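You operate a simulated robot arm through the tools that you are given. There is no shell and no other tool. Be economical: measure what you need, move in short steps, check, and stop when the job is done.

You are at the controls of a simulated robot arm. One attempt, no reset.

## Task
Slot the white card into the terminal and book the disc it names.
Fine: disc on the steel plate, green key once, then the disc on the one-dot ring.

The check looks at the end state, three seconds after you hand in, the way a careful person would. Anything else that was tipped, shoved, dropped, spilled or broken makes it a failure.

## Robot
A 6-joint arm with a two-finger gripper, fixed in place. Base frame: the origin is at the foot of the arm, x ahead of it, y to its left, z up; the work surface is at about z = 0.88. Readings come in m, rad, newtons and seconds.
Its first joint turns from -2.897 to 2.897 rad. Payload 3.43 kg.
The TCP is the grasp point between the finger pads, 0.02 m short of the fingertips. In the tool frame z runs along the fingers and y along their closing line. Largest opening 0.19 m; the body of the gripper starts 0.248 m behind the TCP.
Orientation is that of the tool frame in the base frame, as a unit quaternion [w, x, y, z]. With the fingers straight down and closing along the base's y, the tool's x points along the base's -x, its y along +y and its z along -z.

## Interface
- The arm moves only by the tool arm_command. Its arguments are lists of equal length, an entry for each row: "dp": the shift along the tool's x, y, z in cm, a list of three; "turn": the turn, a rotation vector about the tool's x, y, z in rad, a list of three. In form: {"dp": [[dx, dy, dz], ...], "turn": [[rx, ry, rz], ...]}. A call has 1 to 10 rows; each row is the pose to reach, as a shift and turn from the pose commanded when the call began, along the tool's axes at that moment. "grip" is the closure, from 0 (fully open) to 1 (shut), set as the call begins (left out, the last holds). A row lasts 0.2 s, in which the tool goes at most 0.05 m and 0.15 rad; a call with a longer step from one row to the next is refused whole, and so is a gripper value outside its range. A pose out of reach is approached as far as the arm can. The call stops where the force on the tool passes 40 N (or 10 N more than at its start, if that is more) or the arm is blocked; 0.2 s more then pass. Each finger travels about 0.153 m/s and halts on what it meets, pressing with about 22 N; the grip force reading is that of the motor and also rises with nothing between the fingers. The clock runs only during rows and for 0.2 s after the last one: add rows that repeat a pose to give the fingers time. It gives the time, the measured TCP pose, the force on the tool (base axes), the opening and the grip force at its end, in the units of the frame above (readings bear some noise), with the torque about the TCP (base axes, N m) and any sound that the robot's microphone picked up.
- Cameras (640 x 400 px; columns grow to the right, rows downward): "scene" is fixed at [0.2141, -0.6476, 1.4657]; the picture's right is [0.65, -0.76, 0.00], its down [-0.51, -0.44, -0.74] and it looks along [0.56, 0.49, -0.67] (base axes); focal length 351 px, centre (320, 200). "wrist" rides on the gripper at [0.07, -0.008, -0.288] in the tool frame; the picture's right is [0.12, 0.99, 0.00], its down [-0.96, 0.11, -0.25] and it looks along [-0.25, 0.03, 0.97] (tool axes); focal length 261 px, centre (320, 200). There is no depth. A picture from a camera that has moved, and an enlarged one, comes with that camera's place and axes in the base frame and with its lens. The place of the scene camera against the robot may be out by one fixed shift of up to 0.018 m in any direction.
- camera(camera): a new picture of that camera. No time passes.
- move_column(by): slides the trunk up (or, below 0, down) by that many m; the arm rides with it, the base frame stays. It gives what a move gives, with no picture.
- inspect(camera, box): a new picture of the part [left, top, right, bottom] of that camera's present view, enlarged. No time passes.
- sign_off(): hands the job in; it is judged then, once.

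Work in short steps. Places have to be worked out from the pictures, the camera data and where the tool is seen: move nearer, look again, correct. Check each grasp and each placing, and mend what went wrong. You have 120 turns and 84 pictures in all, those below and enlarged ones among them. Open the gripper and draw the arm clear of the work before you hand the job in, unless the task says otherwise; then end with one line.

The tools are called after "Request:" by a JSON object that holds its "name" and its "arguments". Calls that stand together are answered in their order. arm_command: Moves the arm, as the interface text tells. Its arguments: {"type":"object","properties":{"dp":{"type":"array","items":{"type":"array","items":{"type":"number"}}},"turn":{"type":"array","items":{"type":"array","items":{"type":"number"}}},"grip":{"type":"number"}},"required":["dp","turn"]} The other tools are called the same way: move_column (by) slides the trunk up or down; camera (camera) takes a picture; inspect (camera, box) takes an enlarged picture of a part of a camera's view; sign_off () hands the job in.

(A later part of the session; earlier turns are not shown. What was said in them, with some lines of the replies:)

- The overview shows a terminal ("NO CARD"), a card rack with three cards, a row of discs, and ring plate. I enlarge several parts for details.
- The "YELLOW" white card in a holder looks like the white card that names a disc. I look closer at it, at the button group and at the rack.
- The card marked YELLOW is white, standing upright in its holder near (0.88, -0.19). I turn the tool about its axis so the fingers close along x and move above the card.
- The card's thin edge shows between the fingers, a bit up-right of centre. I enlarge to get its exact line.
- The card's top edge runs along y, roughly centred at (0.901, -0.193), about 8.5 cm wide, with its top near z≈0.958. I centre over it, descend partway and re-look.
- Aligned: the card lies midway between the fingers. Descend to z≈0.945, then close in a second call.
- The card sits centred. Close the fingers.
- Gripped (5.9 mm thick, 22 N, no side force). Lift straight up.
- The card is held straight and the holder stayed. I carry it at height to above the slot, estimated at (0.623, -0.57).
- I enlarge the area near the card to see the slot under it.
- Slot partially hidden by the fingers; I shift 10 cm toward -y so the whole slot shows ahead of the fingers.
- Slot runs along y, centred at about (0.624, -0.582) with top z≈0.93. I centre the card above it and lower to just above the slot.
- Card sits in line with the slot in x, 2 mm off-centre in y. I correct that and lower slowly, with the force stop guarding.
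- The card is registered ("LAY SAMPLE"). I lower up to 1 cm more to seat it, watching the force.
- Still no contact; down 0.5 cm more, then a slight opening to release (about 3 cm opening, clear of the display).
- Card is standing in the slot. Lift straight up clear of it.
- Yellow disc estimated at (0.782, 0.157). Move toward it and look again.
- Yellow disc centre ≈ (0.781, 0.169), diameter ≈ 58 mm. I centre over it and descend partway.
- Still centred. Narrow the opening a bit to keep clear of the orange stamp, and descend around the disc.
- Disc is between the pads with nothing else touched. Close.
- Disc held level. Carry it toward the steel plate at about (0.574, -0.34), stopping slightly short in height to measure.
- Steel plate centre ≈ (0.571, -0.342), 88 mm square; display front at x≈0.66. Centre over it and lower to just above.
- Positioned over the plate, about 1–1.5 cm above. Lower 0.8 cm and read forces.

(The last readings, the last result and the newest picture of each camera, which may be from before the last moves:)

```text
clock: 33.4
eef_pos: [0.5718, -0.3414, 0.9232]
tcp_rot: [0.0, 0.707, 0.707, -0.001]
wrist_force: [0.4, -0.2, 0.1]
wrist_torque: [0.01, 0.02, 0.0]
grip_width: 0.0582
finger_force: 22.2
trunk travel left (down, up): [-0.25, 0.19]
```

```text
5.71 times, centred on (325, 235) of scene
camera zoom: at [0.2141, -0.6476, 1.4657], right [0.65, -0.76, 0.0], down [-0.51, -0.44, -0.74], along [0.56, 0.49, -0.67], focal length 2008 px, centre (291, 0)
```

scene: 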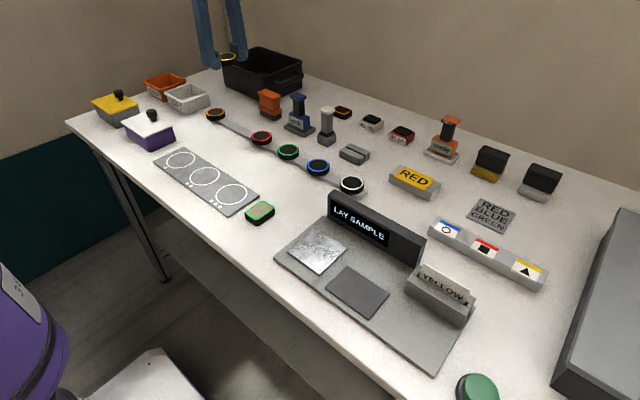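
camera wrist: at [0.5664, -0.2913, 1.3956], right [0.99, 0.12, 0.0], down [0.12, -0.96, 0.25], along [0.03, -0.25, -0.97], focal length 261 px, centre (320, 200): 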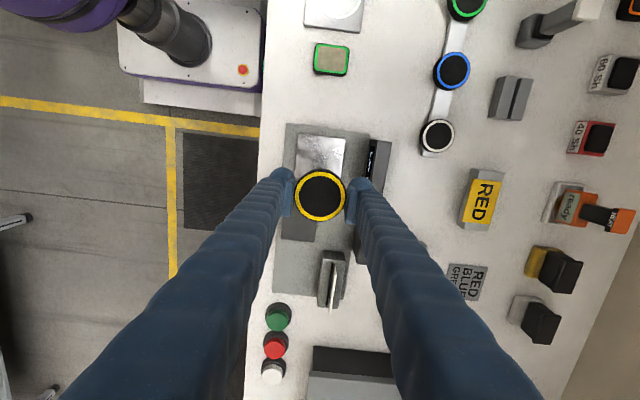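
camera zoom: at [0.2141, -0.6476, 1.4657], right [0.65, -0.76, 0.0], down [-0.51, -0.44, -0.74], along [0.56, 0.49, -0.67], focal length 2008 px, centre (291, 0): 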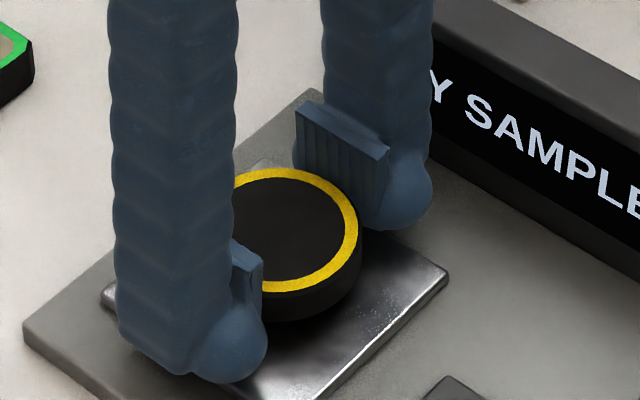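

Still a few mm of gap; two more short steps of 2 mm each.

Request:
{"name": "arm_command", "arguments": {"dp": [[0, 0, 0.2], [0, 0, 0.3]], "turn": [[0, 0, 0], [0, 0, 0]]}}

Request:
{"name": "arm_command", "arguments": {"dp": [[0, 0, 0.1], [0, 0, 0.2]], "turn": [[0, 0, 0], [0, 0, 0]]}}

Request:
{"name": "inspect", "arguments": {"camera": "scene", "box": [280, 200, 370, 270]}}

```text
clock: 34.0
eef_pos: [0.5715, -0.3406, 0.9204]
tcp_rot: [0.0, 0.707, 0.707, 0.0]
wrist_force: [0.5, 0.9, -0.7]
wrist_torque: [0.01, 0.0, -0.01]
grip_width: 0.0582
finger_force: 21.8
trunk travel left (down, up): [-0.25, 0.19]
```

```text
clock: 34.6
eef_pos: [0.571, -0.3418, 0.9182]
tcp_rot: [0.0, 0.706, 0.708, 0.0]
wrist_force: [0.8, -0.3, -1.3]
wrist_torque: [0.0, 0.05, 0.04]
grip_width: 0.0583
finger_force: 21.9
trunk travel left (down, up): [-0.25, 0.19]
```

```text
5.71 times, centred on (325, 235) of scene
camera zoom: at [0.2141, -0.6476, 1.4657], right [0.65, -0.76, 0.0], down [-0.51, -0.44, -0.74], along [0.56, 0.49, -0.67], focal length 2008 px, centre (291, 0)
```

zoom: 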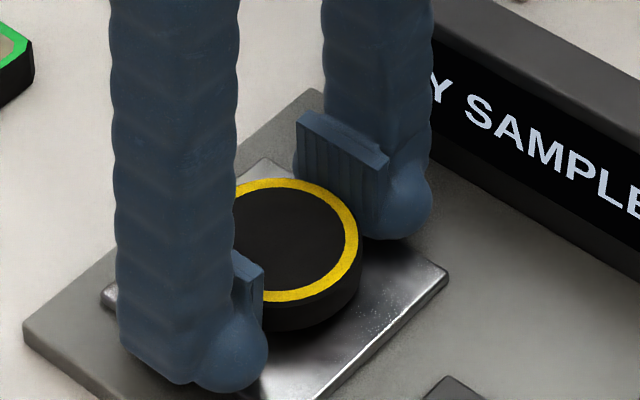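

No clear contact yet; step further, 2 mm at a time.

Request:
{"name": "arm_command", "arguments": {"dp": [[0, 0, 0.1], [0, 0, 0.2]], "turn": [[0, 0, 0], [0, 0, 0]]}}

Request:
{"name": "arm_command", "arguments": {"dp": [[0, 0, 0.1], [0, 0, 0.2]], "turn": [[0, 0, 0], [0, 0, 0]]}}

Request:
{"name": "inspect", "arguments": {"camera": "scene", "box": [280, 170, 370, 270]}}

```text
clock: 35.2
eef_pos: [0.5708, -0.3413, 0.9174]
tcp_rot: [0.0, 0.707, 0.707, -0.001]
wrist_force: [0.3, 1.0, 0.8]
wrist_torque: [0.0, -0.07, 0.01]
grip_width: 0.0586
finger_force: 22.3
trunk travel left (down, up): [-0.25, 0.19]
```

```text
clock: 35.8
eef_pos: [0.571, -0.3423, 0.9173]
tcp_rot: [0.001, 0.706, 0.708, 0.0]
wrist_force: [-0.6, -1.8, 21.8]
wrist_torque: [0.02, 0.38, 0.03]
grip_width: 0.0584
finger_force: 21.8
trunk travel left (down, up): [-0.25, 0.19]
```

```text
4.00 times, centred on (325, 220) of scene
camera zoom: at [0.2141, -0.6476, 1.4657], right [0.65, -0.76, 0.0], down [-0.51, -0.44, -0.74], along [0.56, 0.49, -0.67], focal length 1406 px, centre (300, 120)
```

zoom: 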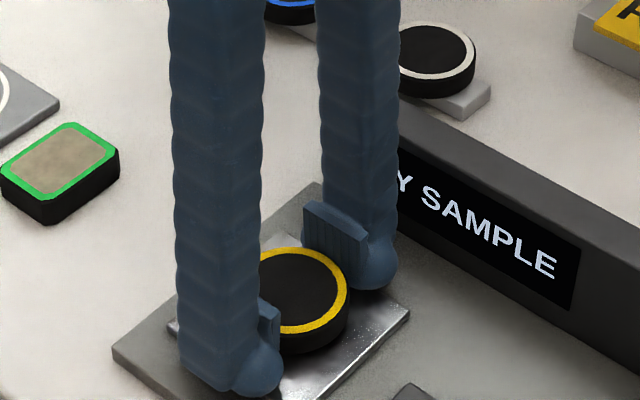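

Contact at z≈0.9175 (22 N). Back off 1.5 mm, then open modestly to release.

Request:
{"name": "arm_command", "arguments": {"dp": [[0, 0, -0.15], [0, 0, -0.15]], "turn": [[0, 0, 0], [0, 0, 0]]}}

Request:
{"name": "arm_command", "arguments": {"dp": [[0, 0, 0], [0, 0, 0], [0, 0, 0]], "turn": [[0, 0, 0], [0, 0, 0], [0, 0, 0]], "grip": 0.58}}

Request:
{"name": "arm_command", "arguments": {"dp": [[0, 0, -1], [0, 0, -3], [0, 0, -7], [0, 0, -12], [0, 0, -17], [0, 0, -20]], "turn": [[0, 0, 0], [0, 0, 0], [0, 0, 0], [0, 0, 0], [0, 0, 0], [0, 0, 0]]}}

Request:
{"name": "camera", "arguments": {"camera": "scene"}}

Request:
{"name": "camera", "arguments": {"camera": "wrist"}}

```text
clock: 36.4
eef_pos: [0.5725, -0.3412, 0.9174]
tcp_rot: [0.0, 0.706, 0.708, -0.001]
wrist_force: [2.1, -3.4, 12.5]
wrist_torque: [-0.08, 0.0, 0.03]
grip_width: 0.0584
finger_force: 21.4
trunk travel left (down, up): [-0.25, 0.19]
```

```text
clock: 37.2
eef_pos: [0.5711, -0.34, 0.9179]
tcp_rot: [-0.001, 0.707, 0.707, -0.001]
wrist_force: [0.3, 0.9, -0.2]
wrist_torque: [-0.03, 0.02, -0.01]
grip_width: 0.08
finger_force: 0.1
trunk travel left (down, up): [-0.25, 0.19]
```

```text
clock: 38.6
eef_pos: [0.5711, -0.342, 1.1182]
tcp_rot: [0.0, 0.707, 0.708, 0.0]
wrist_force: [0.1, 0.2, 0.3]
wrist_torque: [-0.02, 0.0, 0.0]
grip_width: 0.0801
finger_force: 0.1
trunk travel left (down, up): [-0.25, 0.19]
```

```text
40 pictures are left
```

scene: 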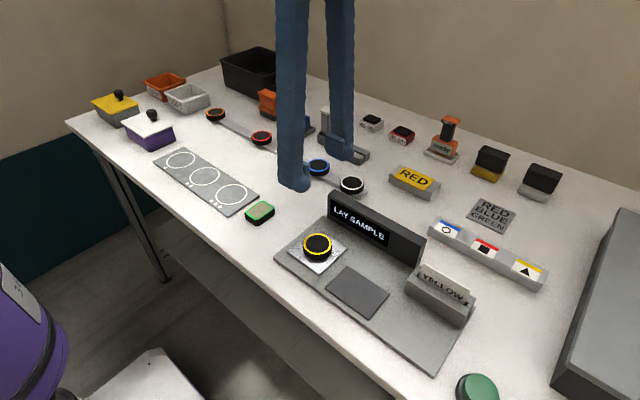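

```text
39 pictures are left
camera wrist: at [0.5634, -0.2722, 1.405], right [0.99, 0.12, 0.0], down [0.12, -0.96, 0.25], along [0.03, -0.25, -0.97], focal length 261 px, centre (320, 200)
```

wrist: 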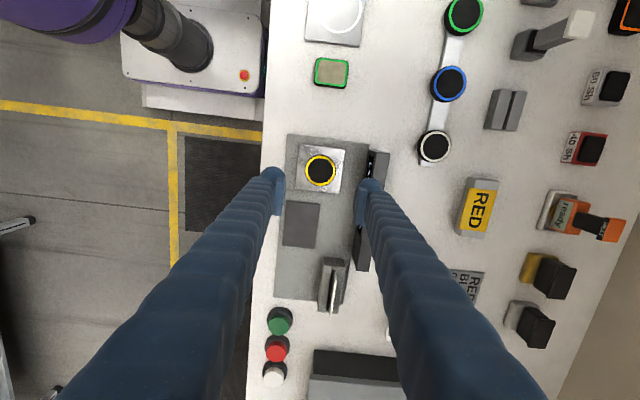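

Disc lies on the steel plate. Zoom the display, then head toward the green key beyond the slot with closed fingers at height.

Request:
{"name": "inspect", "arguments": {"camera": "scene", "box": [280, 190, 430, 290]}}

Request:
{"name": "arm_command", "arguments": {"dp": [[-4, -0.5, -1], [-8, -1, -2], [-12, -1.5, -2], [-16, -2, -2], [-20, -2.5, -2], [-24, -3, -2], [-28, -3.5, -2], [-32, -4, -2], [-36, -4.5, -2], [-39, -4.8, -2]], "turn": [[0, 0, 0], [0, 0, 0], [0, 0, 0], [0, 0, 0], [0, 0, 0], [0, 0, 0], [0, 0, 0], [0, 0, 0], [0, 0, 0], [0, 0, 0]], "grip": 1.0}}

Request:
{"name": "camera", "arguments": {"camera": "wrist"}}

```text
4.00 times, centred on (355, 240) of scene
camera zoom: at [0.2141, -0.6476, 1.4657], right [0.65, -0.76, 0.0], down [-0.51, -0.44, -0.74], along [0.56, 0.49, -0.67], focal length 1406 px, centre (180, 40)
```

zoom: 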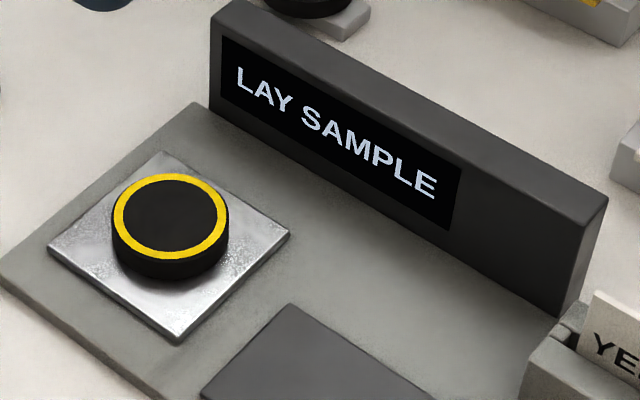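

```text
clock: 40.8
eef_pos: [0.5227, -0.7336, 1.1364]
tcp_rot: [0.0, 0.706, 0.708, 0.0]
wrist_force: [-1.5, -0.7, 0.0]
wrist_torque: [0.04, 0.0, 0.0]
grip_width: 0.0002
finger_force: 21.8
trunk travel left (down, up): [-0.25, 0.19]
```

```text
37 pictures are left
camera wrist: at [0.5153, -0.6634, 1.4246], right [0.99, 0.12, 0.0], down [0.12, -0.96, 0.25], along [0.03, -0.25, -0.97], focal length 261 px, centre (320, 200)
```

wrist: 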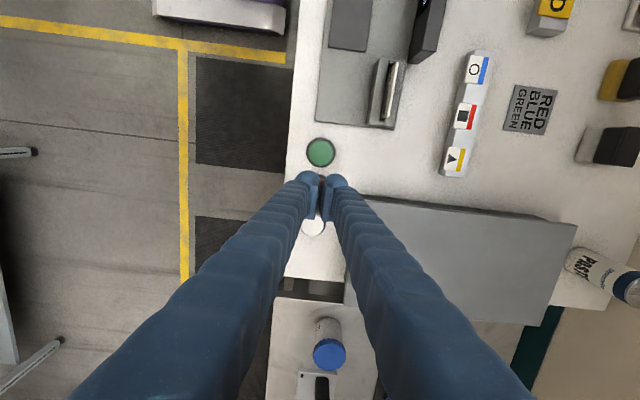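

Check the display again after time passed, and zoom on the green key.

Request:
{"name": "camera", "arguments": {"camera": "scene"}}

Request:
{"name": "inspect", "arguments": {"camera": "wrist", "box": [280, 110, 376, 170]}}

```text
36 pictures are left
```

scene: 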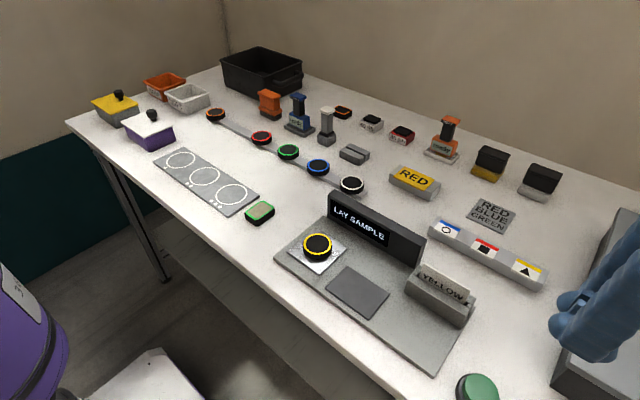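

```text
6.67 times, centred on (328, 140) of wrist
camera zoom: at [0.5153, -0.6634, 1.4246], right [0.99, 0.12, 0.0], down [0.12, -0.96, 0.25], along [0.03, -0.25, -0.97], focal length 1738 px, centre (267, 600)
```

zoom: 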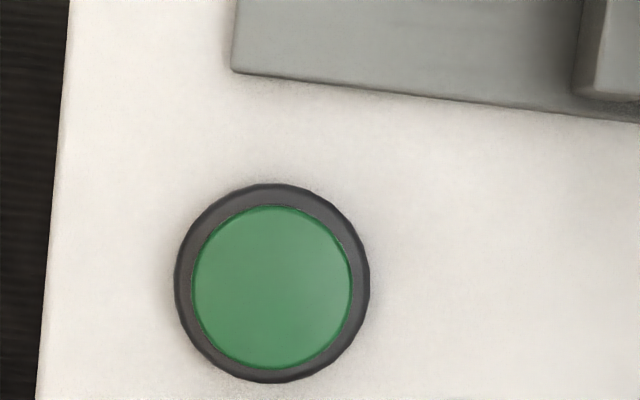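

Green key centre ≈ (0.521, -0.701). I move above it, tips about 2 cm over the cap, and check.

Request:
{"name": "arm_command", "arguments": {"dp": [[3.2, -0.2, 0], [3.2, -0.2, 4.5], [3.2, -0.2, 9], [3.2, -0.2, 13], [3.2, -0.2, 16], [3.2, -0.2, 17.5], [3.2, -0.2, 17.5]], "turn": [[0, 0, 0], [0, 0, 0], [0, 0, 0], [0, 0, 0], [0, 0, 0], [0, 0, 0], [0, 0, 0]]}}

Request:
{"name": "camera", "arguments": {"camera": "scene"}}

Request:
{"name": "inspect", "arguments": {"camera": "wrist", "box": [240, 130, 400, 230]}}

```text
clock: 42.4
eef_pos: [0.5221, -0.7, 0.9614]
tcp_rot: [0.0, 0.707, 0.707, 0.0]
wrist_force: [0.3, 0.0, -0.4]
wrist_torque: [-0.01, 0.0, 0.02]
grip_width: 0.0
finger_force: 21.9
trunk travel left (down, up): [-0.25, 0.19]
```

```text
34 pictures are left
```

scene: 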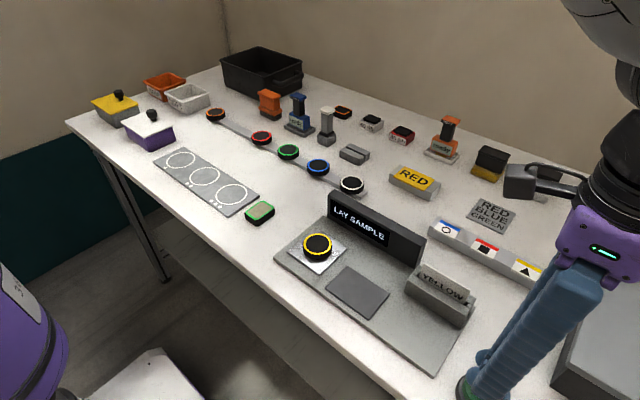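

```text
4.00 times, centred on (320, 180) of wrist
camera zoom: at [0.5138, -0.6297, 1.2493], right [0.99, 0.12, 0.0], down [0.12, -0.96, 0.25], along [0.03, -0.25, -0.97], focal length 1043 px, centre (320, 280)
```

zoom: 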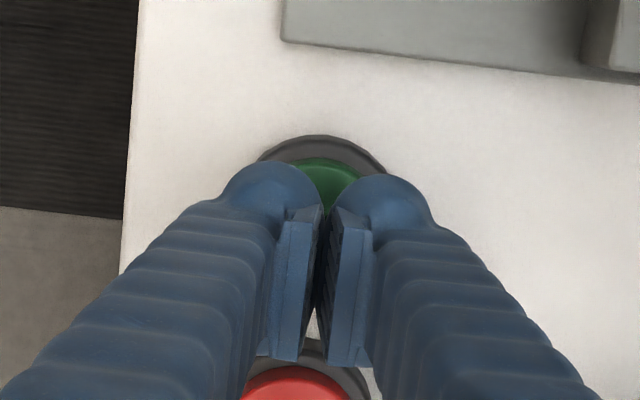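

Tips are over the green cap only. I press down slowly in small steps, watching force and sound.

Request:
{"name": "arm_command", "arguments": {"dp": [[0, 0, 0.3], [0, 0, 0.6], [0, 0, 0.9], [0, 0, 1.2], [0, 0, 1.5]], "turn": [[0, 0, 0], [0, 0, 0], [0, 0, 0], [0, 0, 0], [0, 0, 0]]}}

```text
clock: 43.6
eef_pos: [0.5224, -0.6992, 0.9474]
tcp_rot: [0.0, 0.706, 0.708, 0.0]
wrist_force: [-0.4, -0.2, -0.6]
wrist_torque: [0.02, 0.02, 0.01]
grip_width: 0.0
finger_force: 21.9
trunk travel left (down, up): [-0.25, 0.19]
```

No contact yet (tips at ≈0.927). Continue.

Request:
{"name": "arm_command", "arguments": {"dp": [[0, 0, 0.2], [0, 0, 0.4], [0, 0, 0.6], [0, 0, 0.8], [0, 0, 1.0]], "turn": [[0, 0, 0], [0, 0, 0], [0, 0, 0], [0, 0, 0], [0, 0, 0]]}}

```text
clock: 44.8
eef_pos: [0.521, -0.6983, 0.9363]
tcp_rot: [0.0, 0.706, 0.708, 0.0]
wrist_force: [-0.7, 0.2, 0.9]
wrist_torque: [0.0, 0.0, 0.01]
grip_width: 0.0
finger_force: 21.9
trunk travel left (down, up): [-0.25, 0.19]
```

Request:
{"name": "inspect", "arguments": {"camera": "scene", "box": [440, 340, 520, 400]}}

```text
6.67 times, centred on (480, 370) of scene
camera zoom: at [0.2141, -0.6476, 1.4657], right [0.65, -0.76, 0.0], down [-0.51, -0.44, -0.74], along [0.56, 0.49, -0.67], focal length 2343 px, centre (-747, -933)
```

zoom: 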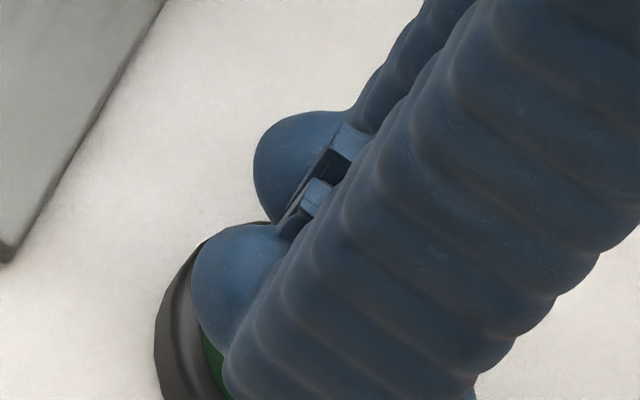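

Fingers are at the cap; continue down in 2 mm steps until the force rises.

Request:
{"name": "arm_command", "arguments": {"dp": [[0, 0, 0.15], [0, 0, 0.3], [0, 0, 0.45], [0, 0, 0.6]], "turn": [[0, 0, 0], [0, 0, 0], [0, 0, 0], [0, 0, 0]]}}

```text
clock: 45.8
eef_pos: [0.5221, -0.6995, 0.9318]
tcp_rot: [0.0, 0.707, 0.707, 0.0]
wrist_force: [0.4, 0.0, 0.3]
wrist_torque: [-0.01, 0.0, -0.02]
grip_width: 0.0001
finger_force: 22.3
trunk travel left (down, up): [-0.25, 0.19]
```

Request:
{"name": "arm_command", "arguments": {"dp": [[0, 0, 0.15], [0, 0, 0.3], [0, 0, 0.45], [0, 0, 0.6]], "turn": [[0, 0, 0], [0, 0, 0], [0, 0, 0], [0, 0, 0]]}}

```text
clock: 46.8
eef_pos: [0.5213, -0.6996, 0.9243]
tcp_rot: [0.0, 0.706, 0.708, 0.0]
wrist_force: [-0.1, 0.2, 2.0]
wrist_torque: [-0.01, -0.03, 0.01]
grip_width: 0.006
finger_force: 34.6
trunk travel left (down, up): [-0.25, 0.19]
heard: click
```

A click was heard: the key registered. Lift straight off and check the display.

Request:
{"name": "arm_command", "arguments": {"dp": [[0, 0, -1], [0, 0, -3], [0, 0, -7], [0, 0, -12], [0, 0, -17], [0, 0, -21]], "turn": [[0, 0, 0], [0, 0, 0], [0, 0, 0], [0, 0, 0], [0, 0, 0], [0, 0, 0]]}}

Request:
{"name": "camera", "arguments": {"camera": "scene"}}

```text
clock: 48.2
eef_pos: [0.5219, -0.6983, 1.1355]
tcp_rot: [0.0, 0.707, 0.707, 0.0]
wrist_force: [0.5, -0.2, 0.3]
wrist_torque: [-0.02, -0.01, 0.0]
grip_width: 0.0
finger_force: 34.7
trunk travel left (down, up): [-0.25, 0.19]
```

```text
31 pictures are left
```

scene: 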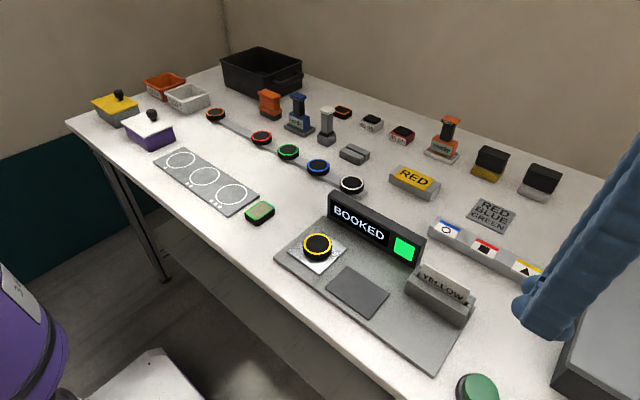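

"BOOKED" with a green square. Back to above the disc with an 8 cm opening.

Request:
{"name": "arm_command", "arguments": {"dp": [[4, 0.5, 0], [8, 1, 0], [12, 1.5, 0], [16, 2, 0], [20, 2.5, 0], [24, 3, 0], [28, 3.5, 0], [32, 4.3, 0], [35.8, 5.0, 0], [35.8, 5.0, 0]], "turn": [[0, 0, 0], [0, 0, 0], [0, 0, 0], [0, 0, 0], [0, 0, 0], [0, 0, 0], [0, 0, 0], [0, 0, 0], [0, 0, 0], [0, 0, 0]], "grip": 0.58}}

Request:
{"name": "arm_command", "arguments": {"dp": [[0, 0, 4], [0, 0, 8], [0, 0, 12], [0, 0, 12]], "turn": [[0, 0, 0], [0, 0, 0], [0, 0, 0], [0, 0, 0]]}}

Request:
{"name": "inspect", "arguments": {"camera": "wrist", "box": [240, 120, 400, 220]}}

```text
clock: 50.4
eef_pos: [0.5709, -0.34, 1.1349]
tcp_rot: [-0.001, 0.707, 0.707, 0.0]
wrist_force: [-0.3, 0.1, 0.0]
wrist_torque: [-0.1, 0.0, 0.04]
grip_width: 0.08
finger_force: 0.0
trunk travel left (down, up): [-0.25, 0.19]
```

```text
clock: 51.4
eef_pos: [0.5704, -0.341, 1.0157]
tcp_rot: [0.0, 0.707, 0.707, 0.0]
wrist_force: [-0.1, -0.6, 0.0]
wrist_torque: [0.01, -0.02, 0.01]
grip_width: 0.0799
finger_force: 0.0
trunk travel left (down, up): [-0.25, 0.19]
```

```text
4.00 times, centred on (320, 170) of wrist
camera zoom: at [0.5637, -0.2718, 1.3029], right [0.99, 0.12, 0.0], down [0.12, -0.96, 0.25], along [0.03, -0.25, -0.97], focal length 1043 px, centre (320, 320)
```

zoom: 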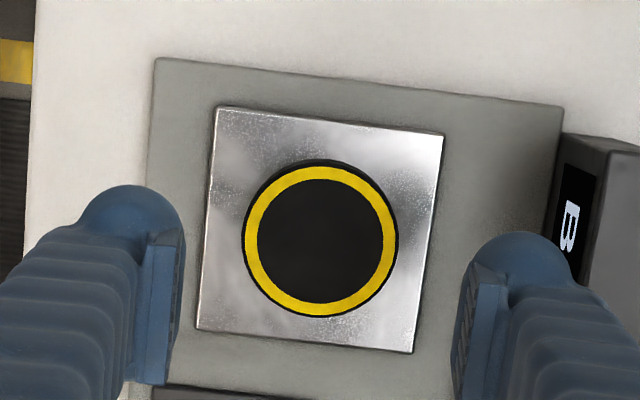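

Disc is centred between the fingers. Descend to z≈0.919 and close.

Request:
{"name": "arm_command", "arguments": {"dp": [[0, 0, 4], [0, 0, 7], [0, 0, 8.7], [0, 0, 9.6], [0, 0, 9.6]], "turn": [[0, 0, 0], [0, 0, 0], [0, 0, 0], [0, 0, 0], [0, 0, 0]]}}

Request:
{"name": "arm_command", "arguments": {"dp": [[0, 0, 0], [0, 0, 0], [0, 0, 0], [0, 0, 0]], "turn": [[0, 0, 0], [0, 0, 0], [0, 0, 0], [0, 0, 0]], "grip": 1.0}}

Request:
{"name": "arm_command", "arguments": {"dp": [[0, 0, -1], [0, 0, -3], [0, 0, -7], [0, 0, -12], [0, 0, -17], [0, 0, -20]], "turn": [[0, 0, 0], [0, 0, 0], [0, 0, 0], [0, 0, 0], [0, 0, 0], [0, 0, 0]]}}

Request:
{"name": "camera", "arguments": {"camera": "scene"}}

```text
clock: 52.6
eef_pos: [0.5711, -0.3407, 0.919]
tcp_rot: [0.0, 0.707, 0.707, 0.0]
wrist_force: [-0.1, -0.1, -0.2]
wrist_torque: [-0.02, -0.02, 0.0]
grip_width: 0.0797
finger_force: 0.0
trunk travel left (down, up): [-0.25, 0.19]
```

```text
clock: 53.6
eef_pos: [0.5711, -0.3411, 0.9189]
tcp_rot: [0.0, 0.707, 0.708, 0.0]
wrist_force: [0.5, 0.4, 0.6]
wrist_torque: [0.01, -0.03, 0.04]
grip_width: 0.0584
finger_force: 21.8
trunk travel left (down, up): [-0.25, 0.19]
```

```text
clock: 55.0
eef_pos: [0.5724, -0.3409, 1.119]
tcp_rot: [0.001, 0.706, 0.708, 0.0]
wrist_force: [0.0, -0.3, -1.4]
wrist_torque: [-0.05, 0.0, -0.01]
grip_width: 0.0581
finger_force: 22.0
trunk travel left (down, up): [-0.25, 0.19]
```

```text
29 pictures are left
```

scene: 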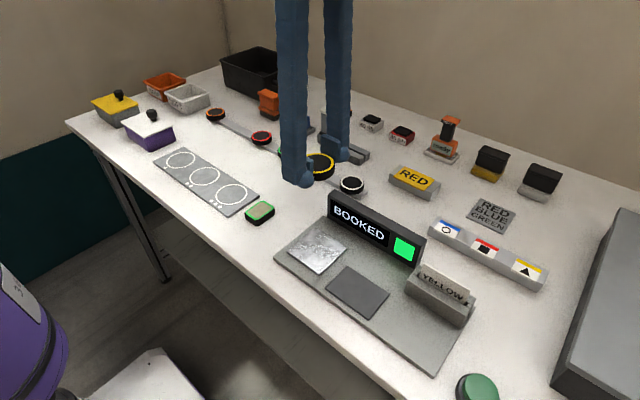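

Still BOOKED, disc in hand. Move along +y to near the one-dot ring (≈(0.571, 0.158)) and look.

Request:
{"name": "arm_command", "arguments": {"dp": [[4.6, 0, 0], [9.2, 0, 0], [13.8, 0, 0], [18.4, 0, 0], [23, 0, 0], [27.6, 0, 0], [32.2, 0, 0], [36.8, 0, 0], [41.4, 0, 0], [46, 0, 0]], "turn": [[0, 0, 0], [0, 0, 0], [0, 0, 0], [0, 0, 0], [0, 0, 0], [0, 0, 0], [0, 0, 0], [0, 0, 0], [0, 0, 0], [0, 0, 0]]}}

Request:
{"name": "arm_command", "arguments": {"dp": [[0, 0, 0]], "turn": [[0, 0, 0]]}}

Request:
{"name": "inspect", "arguments": {"camera": "wrist", "box": [240, 70, 432, 190]}}

```text
clock: 57.2
eef_pos: [0.5704, 0.1195, 1.1173]
tcp_rot: [-0.001, 0.707, 0.707, 0.0]
wrist_force: [-0.2, -0.4, -0.2]
wrist_torque: [-0.02, 0.01, 0.0]
grip_width: 0.0584
finger_force: 21.9
trunk travel left (down, up): [-0.25, 0.19]
```

```text
clock: 57.6
eef_pos: [0.5705, 0.118, 1.1179]
tcp_rot: [-0.001, 0.707, 0.708, 0.0]
wrist_force: [0.3, 0.2, 0.2]
wrist_torque: [0.07, 0.03, -0.02]
grip_width: 0.0583
finger_force: 21.8
trunk travel left (down, up): [-0.25, 0.19]
```

```text
3.33 times, centred on (336, 130) of wrist
camera zoom: at [0.5631, 0.1881, 1.4053], right [0.99, 0.12, 0.0], down [0.12, -0.96, 0.25], along [0.03, -0.25, -0.97], focal length 869 px, centre (267, 433)
```

zoom: 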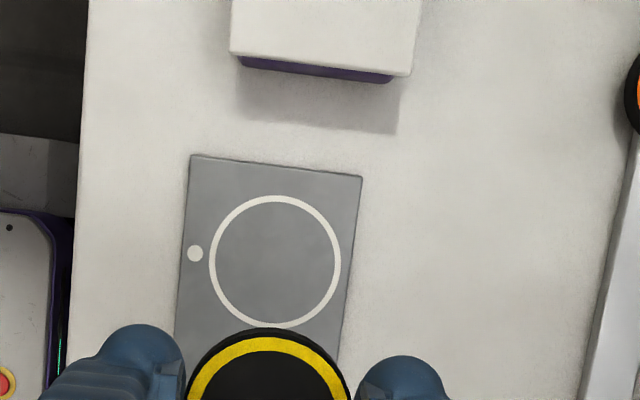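

Ring centre ≈ (0.571, 0.158), one dot beside it. Centre over it and lower to z≈0.92.

Request:
{"name": "arm_command", "arguments": {"dp": [[4, 0, 0], [4, 0, 4.5], [4, 0, 9], [4, 0, 13], [4, 0, 16], [4, 0, 18], [4, 0, 19.5], [4, 0, 19.5]], "turn": [[0, 0, 0], [0, 0, 0], [0, 0, 0], [0, 0, 0], [0, 0, 0], [0, 0, 0], [0, 0, 0], [0, 0, 0]]}}

Request:
{"name": "inspect", "arguments": {"camera": "scene", "box": [130, 110, 270, 220]}}

Request:
{"name": "inspect", "arguments": {"camera": "wrist", "box": [240, 120, 400, 220]}}

```text
clock: 59.4
eef_pos: [0.5699, 0.1591, 0.9236]
tcp_rot: [-0.001, 0.707, 0.707, 0.0]
wrist_force: [-0.2, -0.7, -0.4]
wrist_torque: [-0.02, 0.0, 0.0]
grip_width: 0.0582
finger_force: 22.1
trunk travel left (down, up): [-0.25, 0.19]
```

```text
3.64 times, centred on (200, 165) of scene
camera zoom: at [0.2141, -0.6476, 1.4657], right [0.65, -0.76, 0.0], down [-0.51, -0.44, -0.74], along [0.56, 0.49, -0.67], focal length 1278 px, centre (756, 327)
```

zoom: 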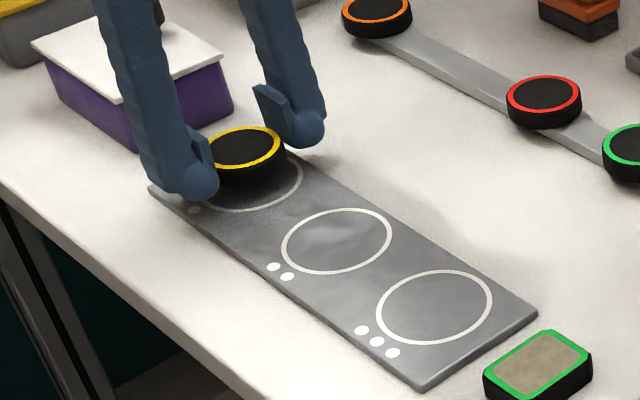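

```text
4.00 times, centred on (320, 170) of wrist
camera zoom: at [0.5637, 0.2288, 1.2113], right [0.99, 0.12, 0.0], down [0.12, -0.96, 0.25], along [0.03, -0.25, -0.97], focal length 1043 px, centre (320, 320)
```

zoom: 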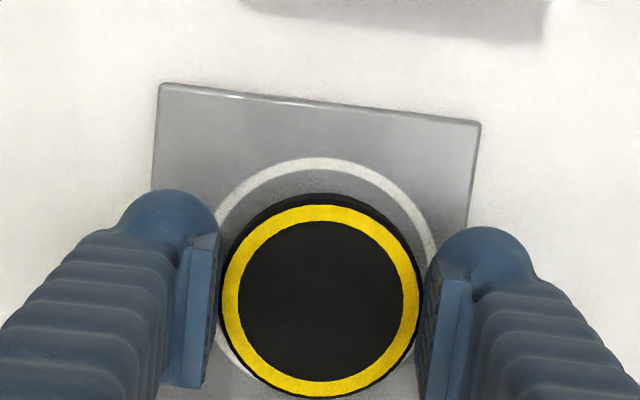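

Aligned. Lower 8 mm, then in small steps until contact.

Request:
{"name": "arm_command", "arguments": {"dp": [[0, 0, 0.4], [0, 0, 0.8], [0, 0, 1.0]], "turn": [[0, 0, 0], [0, 0, 0], [0, 0, 0]]}}

Request:
{"name": "arm_command", "arguments": {"dp": [[0, 0, 0.1], [0, 0, 0.2]], "turn": [[0, 0, 0], [0, 0, 0]]}}

Request:
{"name": "arm_command", "arguments": {"dp": [[0, 0, 0.1], [0, 0, 0.2]], "turn": [[0, 0, 0], [0, 0, 0]]}}

```text
clock: 60.2
eef_pos: [0.5706, 0.1599, 0.9141]
tcp_rot: [-0.001, 0.706, 0.708, 0.0]
wrist_force: [0.8, 0.5, -0.7]
wrist_torque: [-0.03, 0.04, 0.0]
grip_width: 0.0584
finger_force: 22.0
trunk travel left (down, up): [-0.25, 0.19]
```

```text
clock: 60.8
eef_pos: [0.5711, 0.1585, 0.9109]
tcp_rot: [0.0, 0.707, 0.708, 0.0]
wrist_force: [0.4, -0.9, -0.5]
wrist_torque: [0.01, 0.02, 0.0]
grip_width: 0.0585
finger_force: 22.1
trunk travel left (down, up): [-0.25, 0.19]
```

```text
clock: 61.4
eef_pos: [0.5703, 0.1591, 0.9111]
tcp_rot: [-0.001, 0.706, 0.708, 0.0]
wrist_force: [-0.4, -0.5, 0.0]
wrist_torque: [0.0, 0.04, -0.01]
grip_width: 0.0582
finger_force: 21.9
trunk travel left (down, up): [-0.25, 0.19]
```

Near contact (z ≈0.910). One more 1.5 mm step, reading the force.

Request:
{"name": "arm_command", "arguments": {"dp": [[0, 0, 0.1], [0, 0, 0.15]], "turn": [[0, 0, 0], [0, 0, 0]]}}

Request:
{"name": "inspect", "arguments": {"camera": "scene", "box": [145, 120, 235, 190]}}

```text
clock: 62.0
eef_pos: [0.5713, 0.1582, 0.9094]
tcp_rot: [0.0, 0.708, 0.706, -0.001]
wrist_force: [-1.2, 0.2, 4.0]
wrist_torque: [0.01, -0.05, 0.01]
grip_width: 0.0581
finger_force: 22.1
trunk travel left (down, up): [-0.25, 0.19]
```

```text
5.71 times, centred on (190, 155) of scene
camera zoom: at [0.2141, -0.6476, 1.4657], right [0.65, -0.76, 0.0], down [-0.51, -0.44, -0.74], along [0.56, 0.49, -0.67], focal length 2008 px, centre (1063, 457)
```

zoom: 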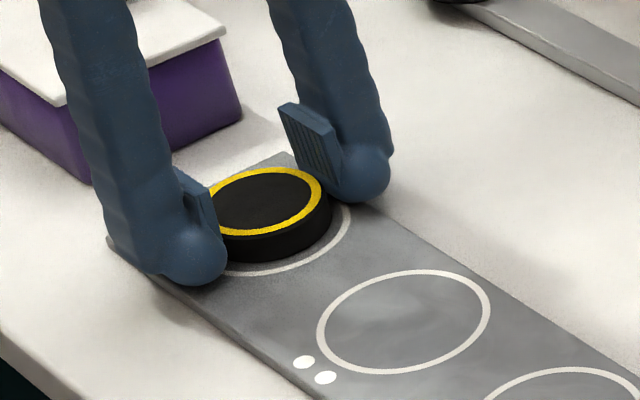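

Light contact (4 N). Release, lift straight up, and check.

Request:
{"name": "arm_command", "arguments": {"dp": [[0, 0, 0], [0, 0, 0], [0, 0, 0]], "turn": [[0, 0, 0], [0, 0, 0], [0, 0, 0]], "grip": 0.55}}

Request:
{"name": "arm_command", "arguments": {"dp": [[0, 0, -1], [0, 0, -3], [0, 0, -7], [0, 0, -12], [0, 0, -17], [0, 0, -22], [0, 0, -26], [0, 0, -26]], "turn": [[0, 0, 0], [0, 0, 0], [0, 0, 0], [0, 0, 0], [0, 0, 0], [0, 0, 0], [0, 0, 0], [0, 0, 0]]}}

Request:
{"name": "camera", "arguments": {"camera": "scene"}}

Request:
{"name": "inspect", "arguments": {"camera": "wrist", "box": [240, 110, 400, 230]}}

```text
clock: 62.8
eef_pos: [0.5717, 0.1583, 0.9099]
tcp_rot: [0.0, 0.706, 0.708, -0.001]
wrist_force: [-0.4, -1.2, -0.8]
wrist_torque: [-0.01, 0.0, 0.03]
grip_width: 0.0855
finger_force: 0.0
trunk travel left (down, up): [-0.25, 0.19]
```

```text
clock: 64.6
eef_pos: [0.5712, 0.1591, 1.1702]
tcp_rot: [-0.001, 0.707, 0.707, -0.001]
wrist_force: [1.0, -0.2, -0.2]
wrist_torque: [0.05, 0.02, 0.02]
grip_width: 0.0854
finger_force: 0.1
trunk travel left (down, up): [-0.25, 0.19]
```

```text
24 pictures are left
```

scene: 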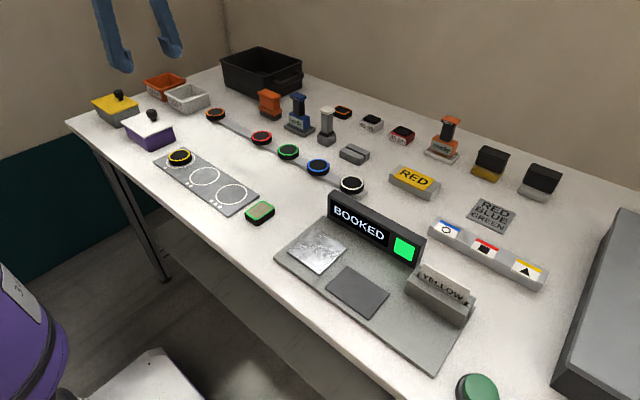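

```text
3.33 times, centred on (320, 170) of wrist
camera zoom: at [0.5638, 0.2282, 1.4577], right [0.99, 0.12, 0.0], down [0.12, -0.96, 0.25], along [0.03, -0.25, -0.97], focal length 869 px, centre (320, 300)
```

zoom: 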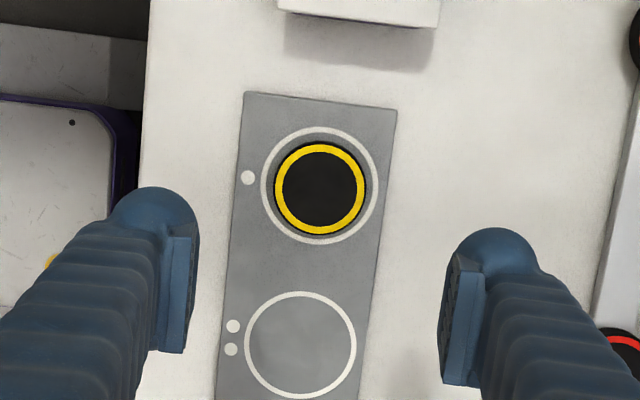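

The disc is centred on the one-dot ring, the display reads BOOKED, and the other objects look undisturbed. Open the gripper fully at this clear height, then hand in.

Request:
{"name": "arm_command", "arguments": {"dp": [[0, 0, 0], [0, 0, 0], [0, 0, 0]], "turn": [[0, 0, 0], [0, 0, 0], [0, 0, 0]], "grip": 0.0}}

Request:
{"name": "sign_off", "arguments": {}}

```text
clock: 65.4
eef_pos: [0.5717, 0.1583, 1.17]
tcp_rot: [0.0, 0.707, 0.708, 0.0]
wrist_force: [-0.7, -0.5, -0.5]
wrist_torque: [0.01, 0.01, -0.02]
grip_width: 0.19
finger_force: 0.1
trunk travel left (down, up): [-0.25, 0.19]
```

```text
The job is handed in.
```

The white card (it reads YELLOW) is in the terminal slot, one press of the green key brought up BOOKED, and the yellow disc is now on the one-dot ring.
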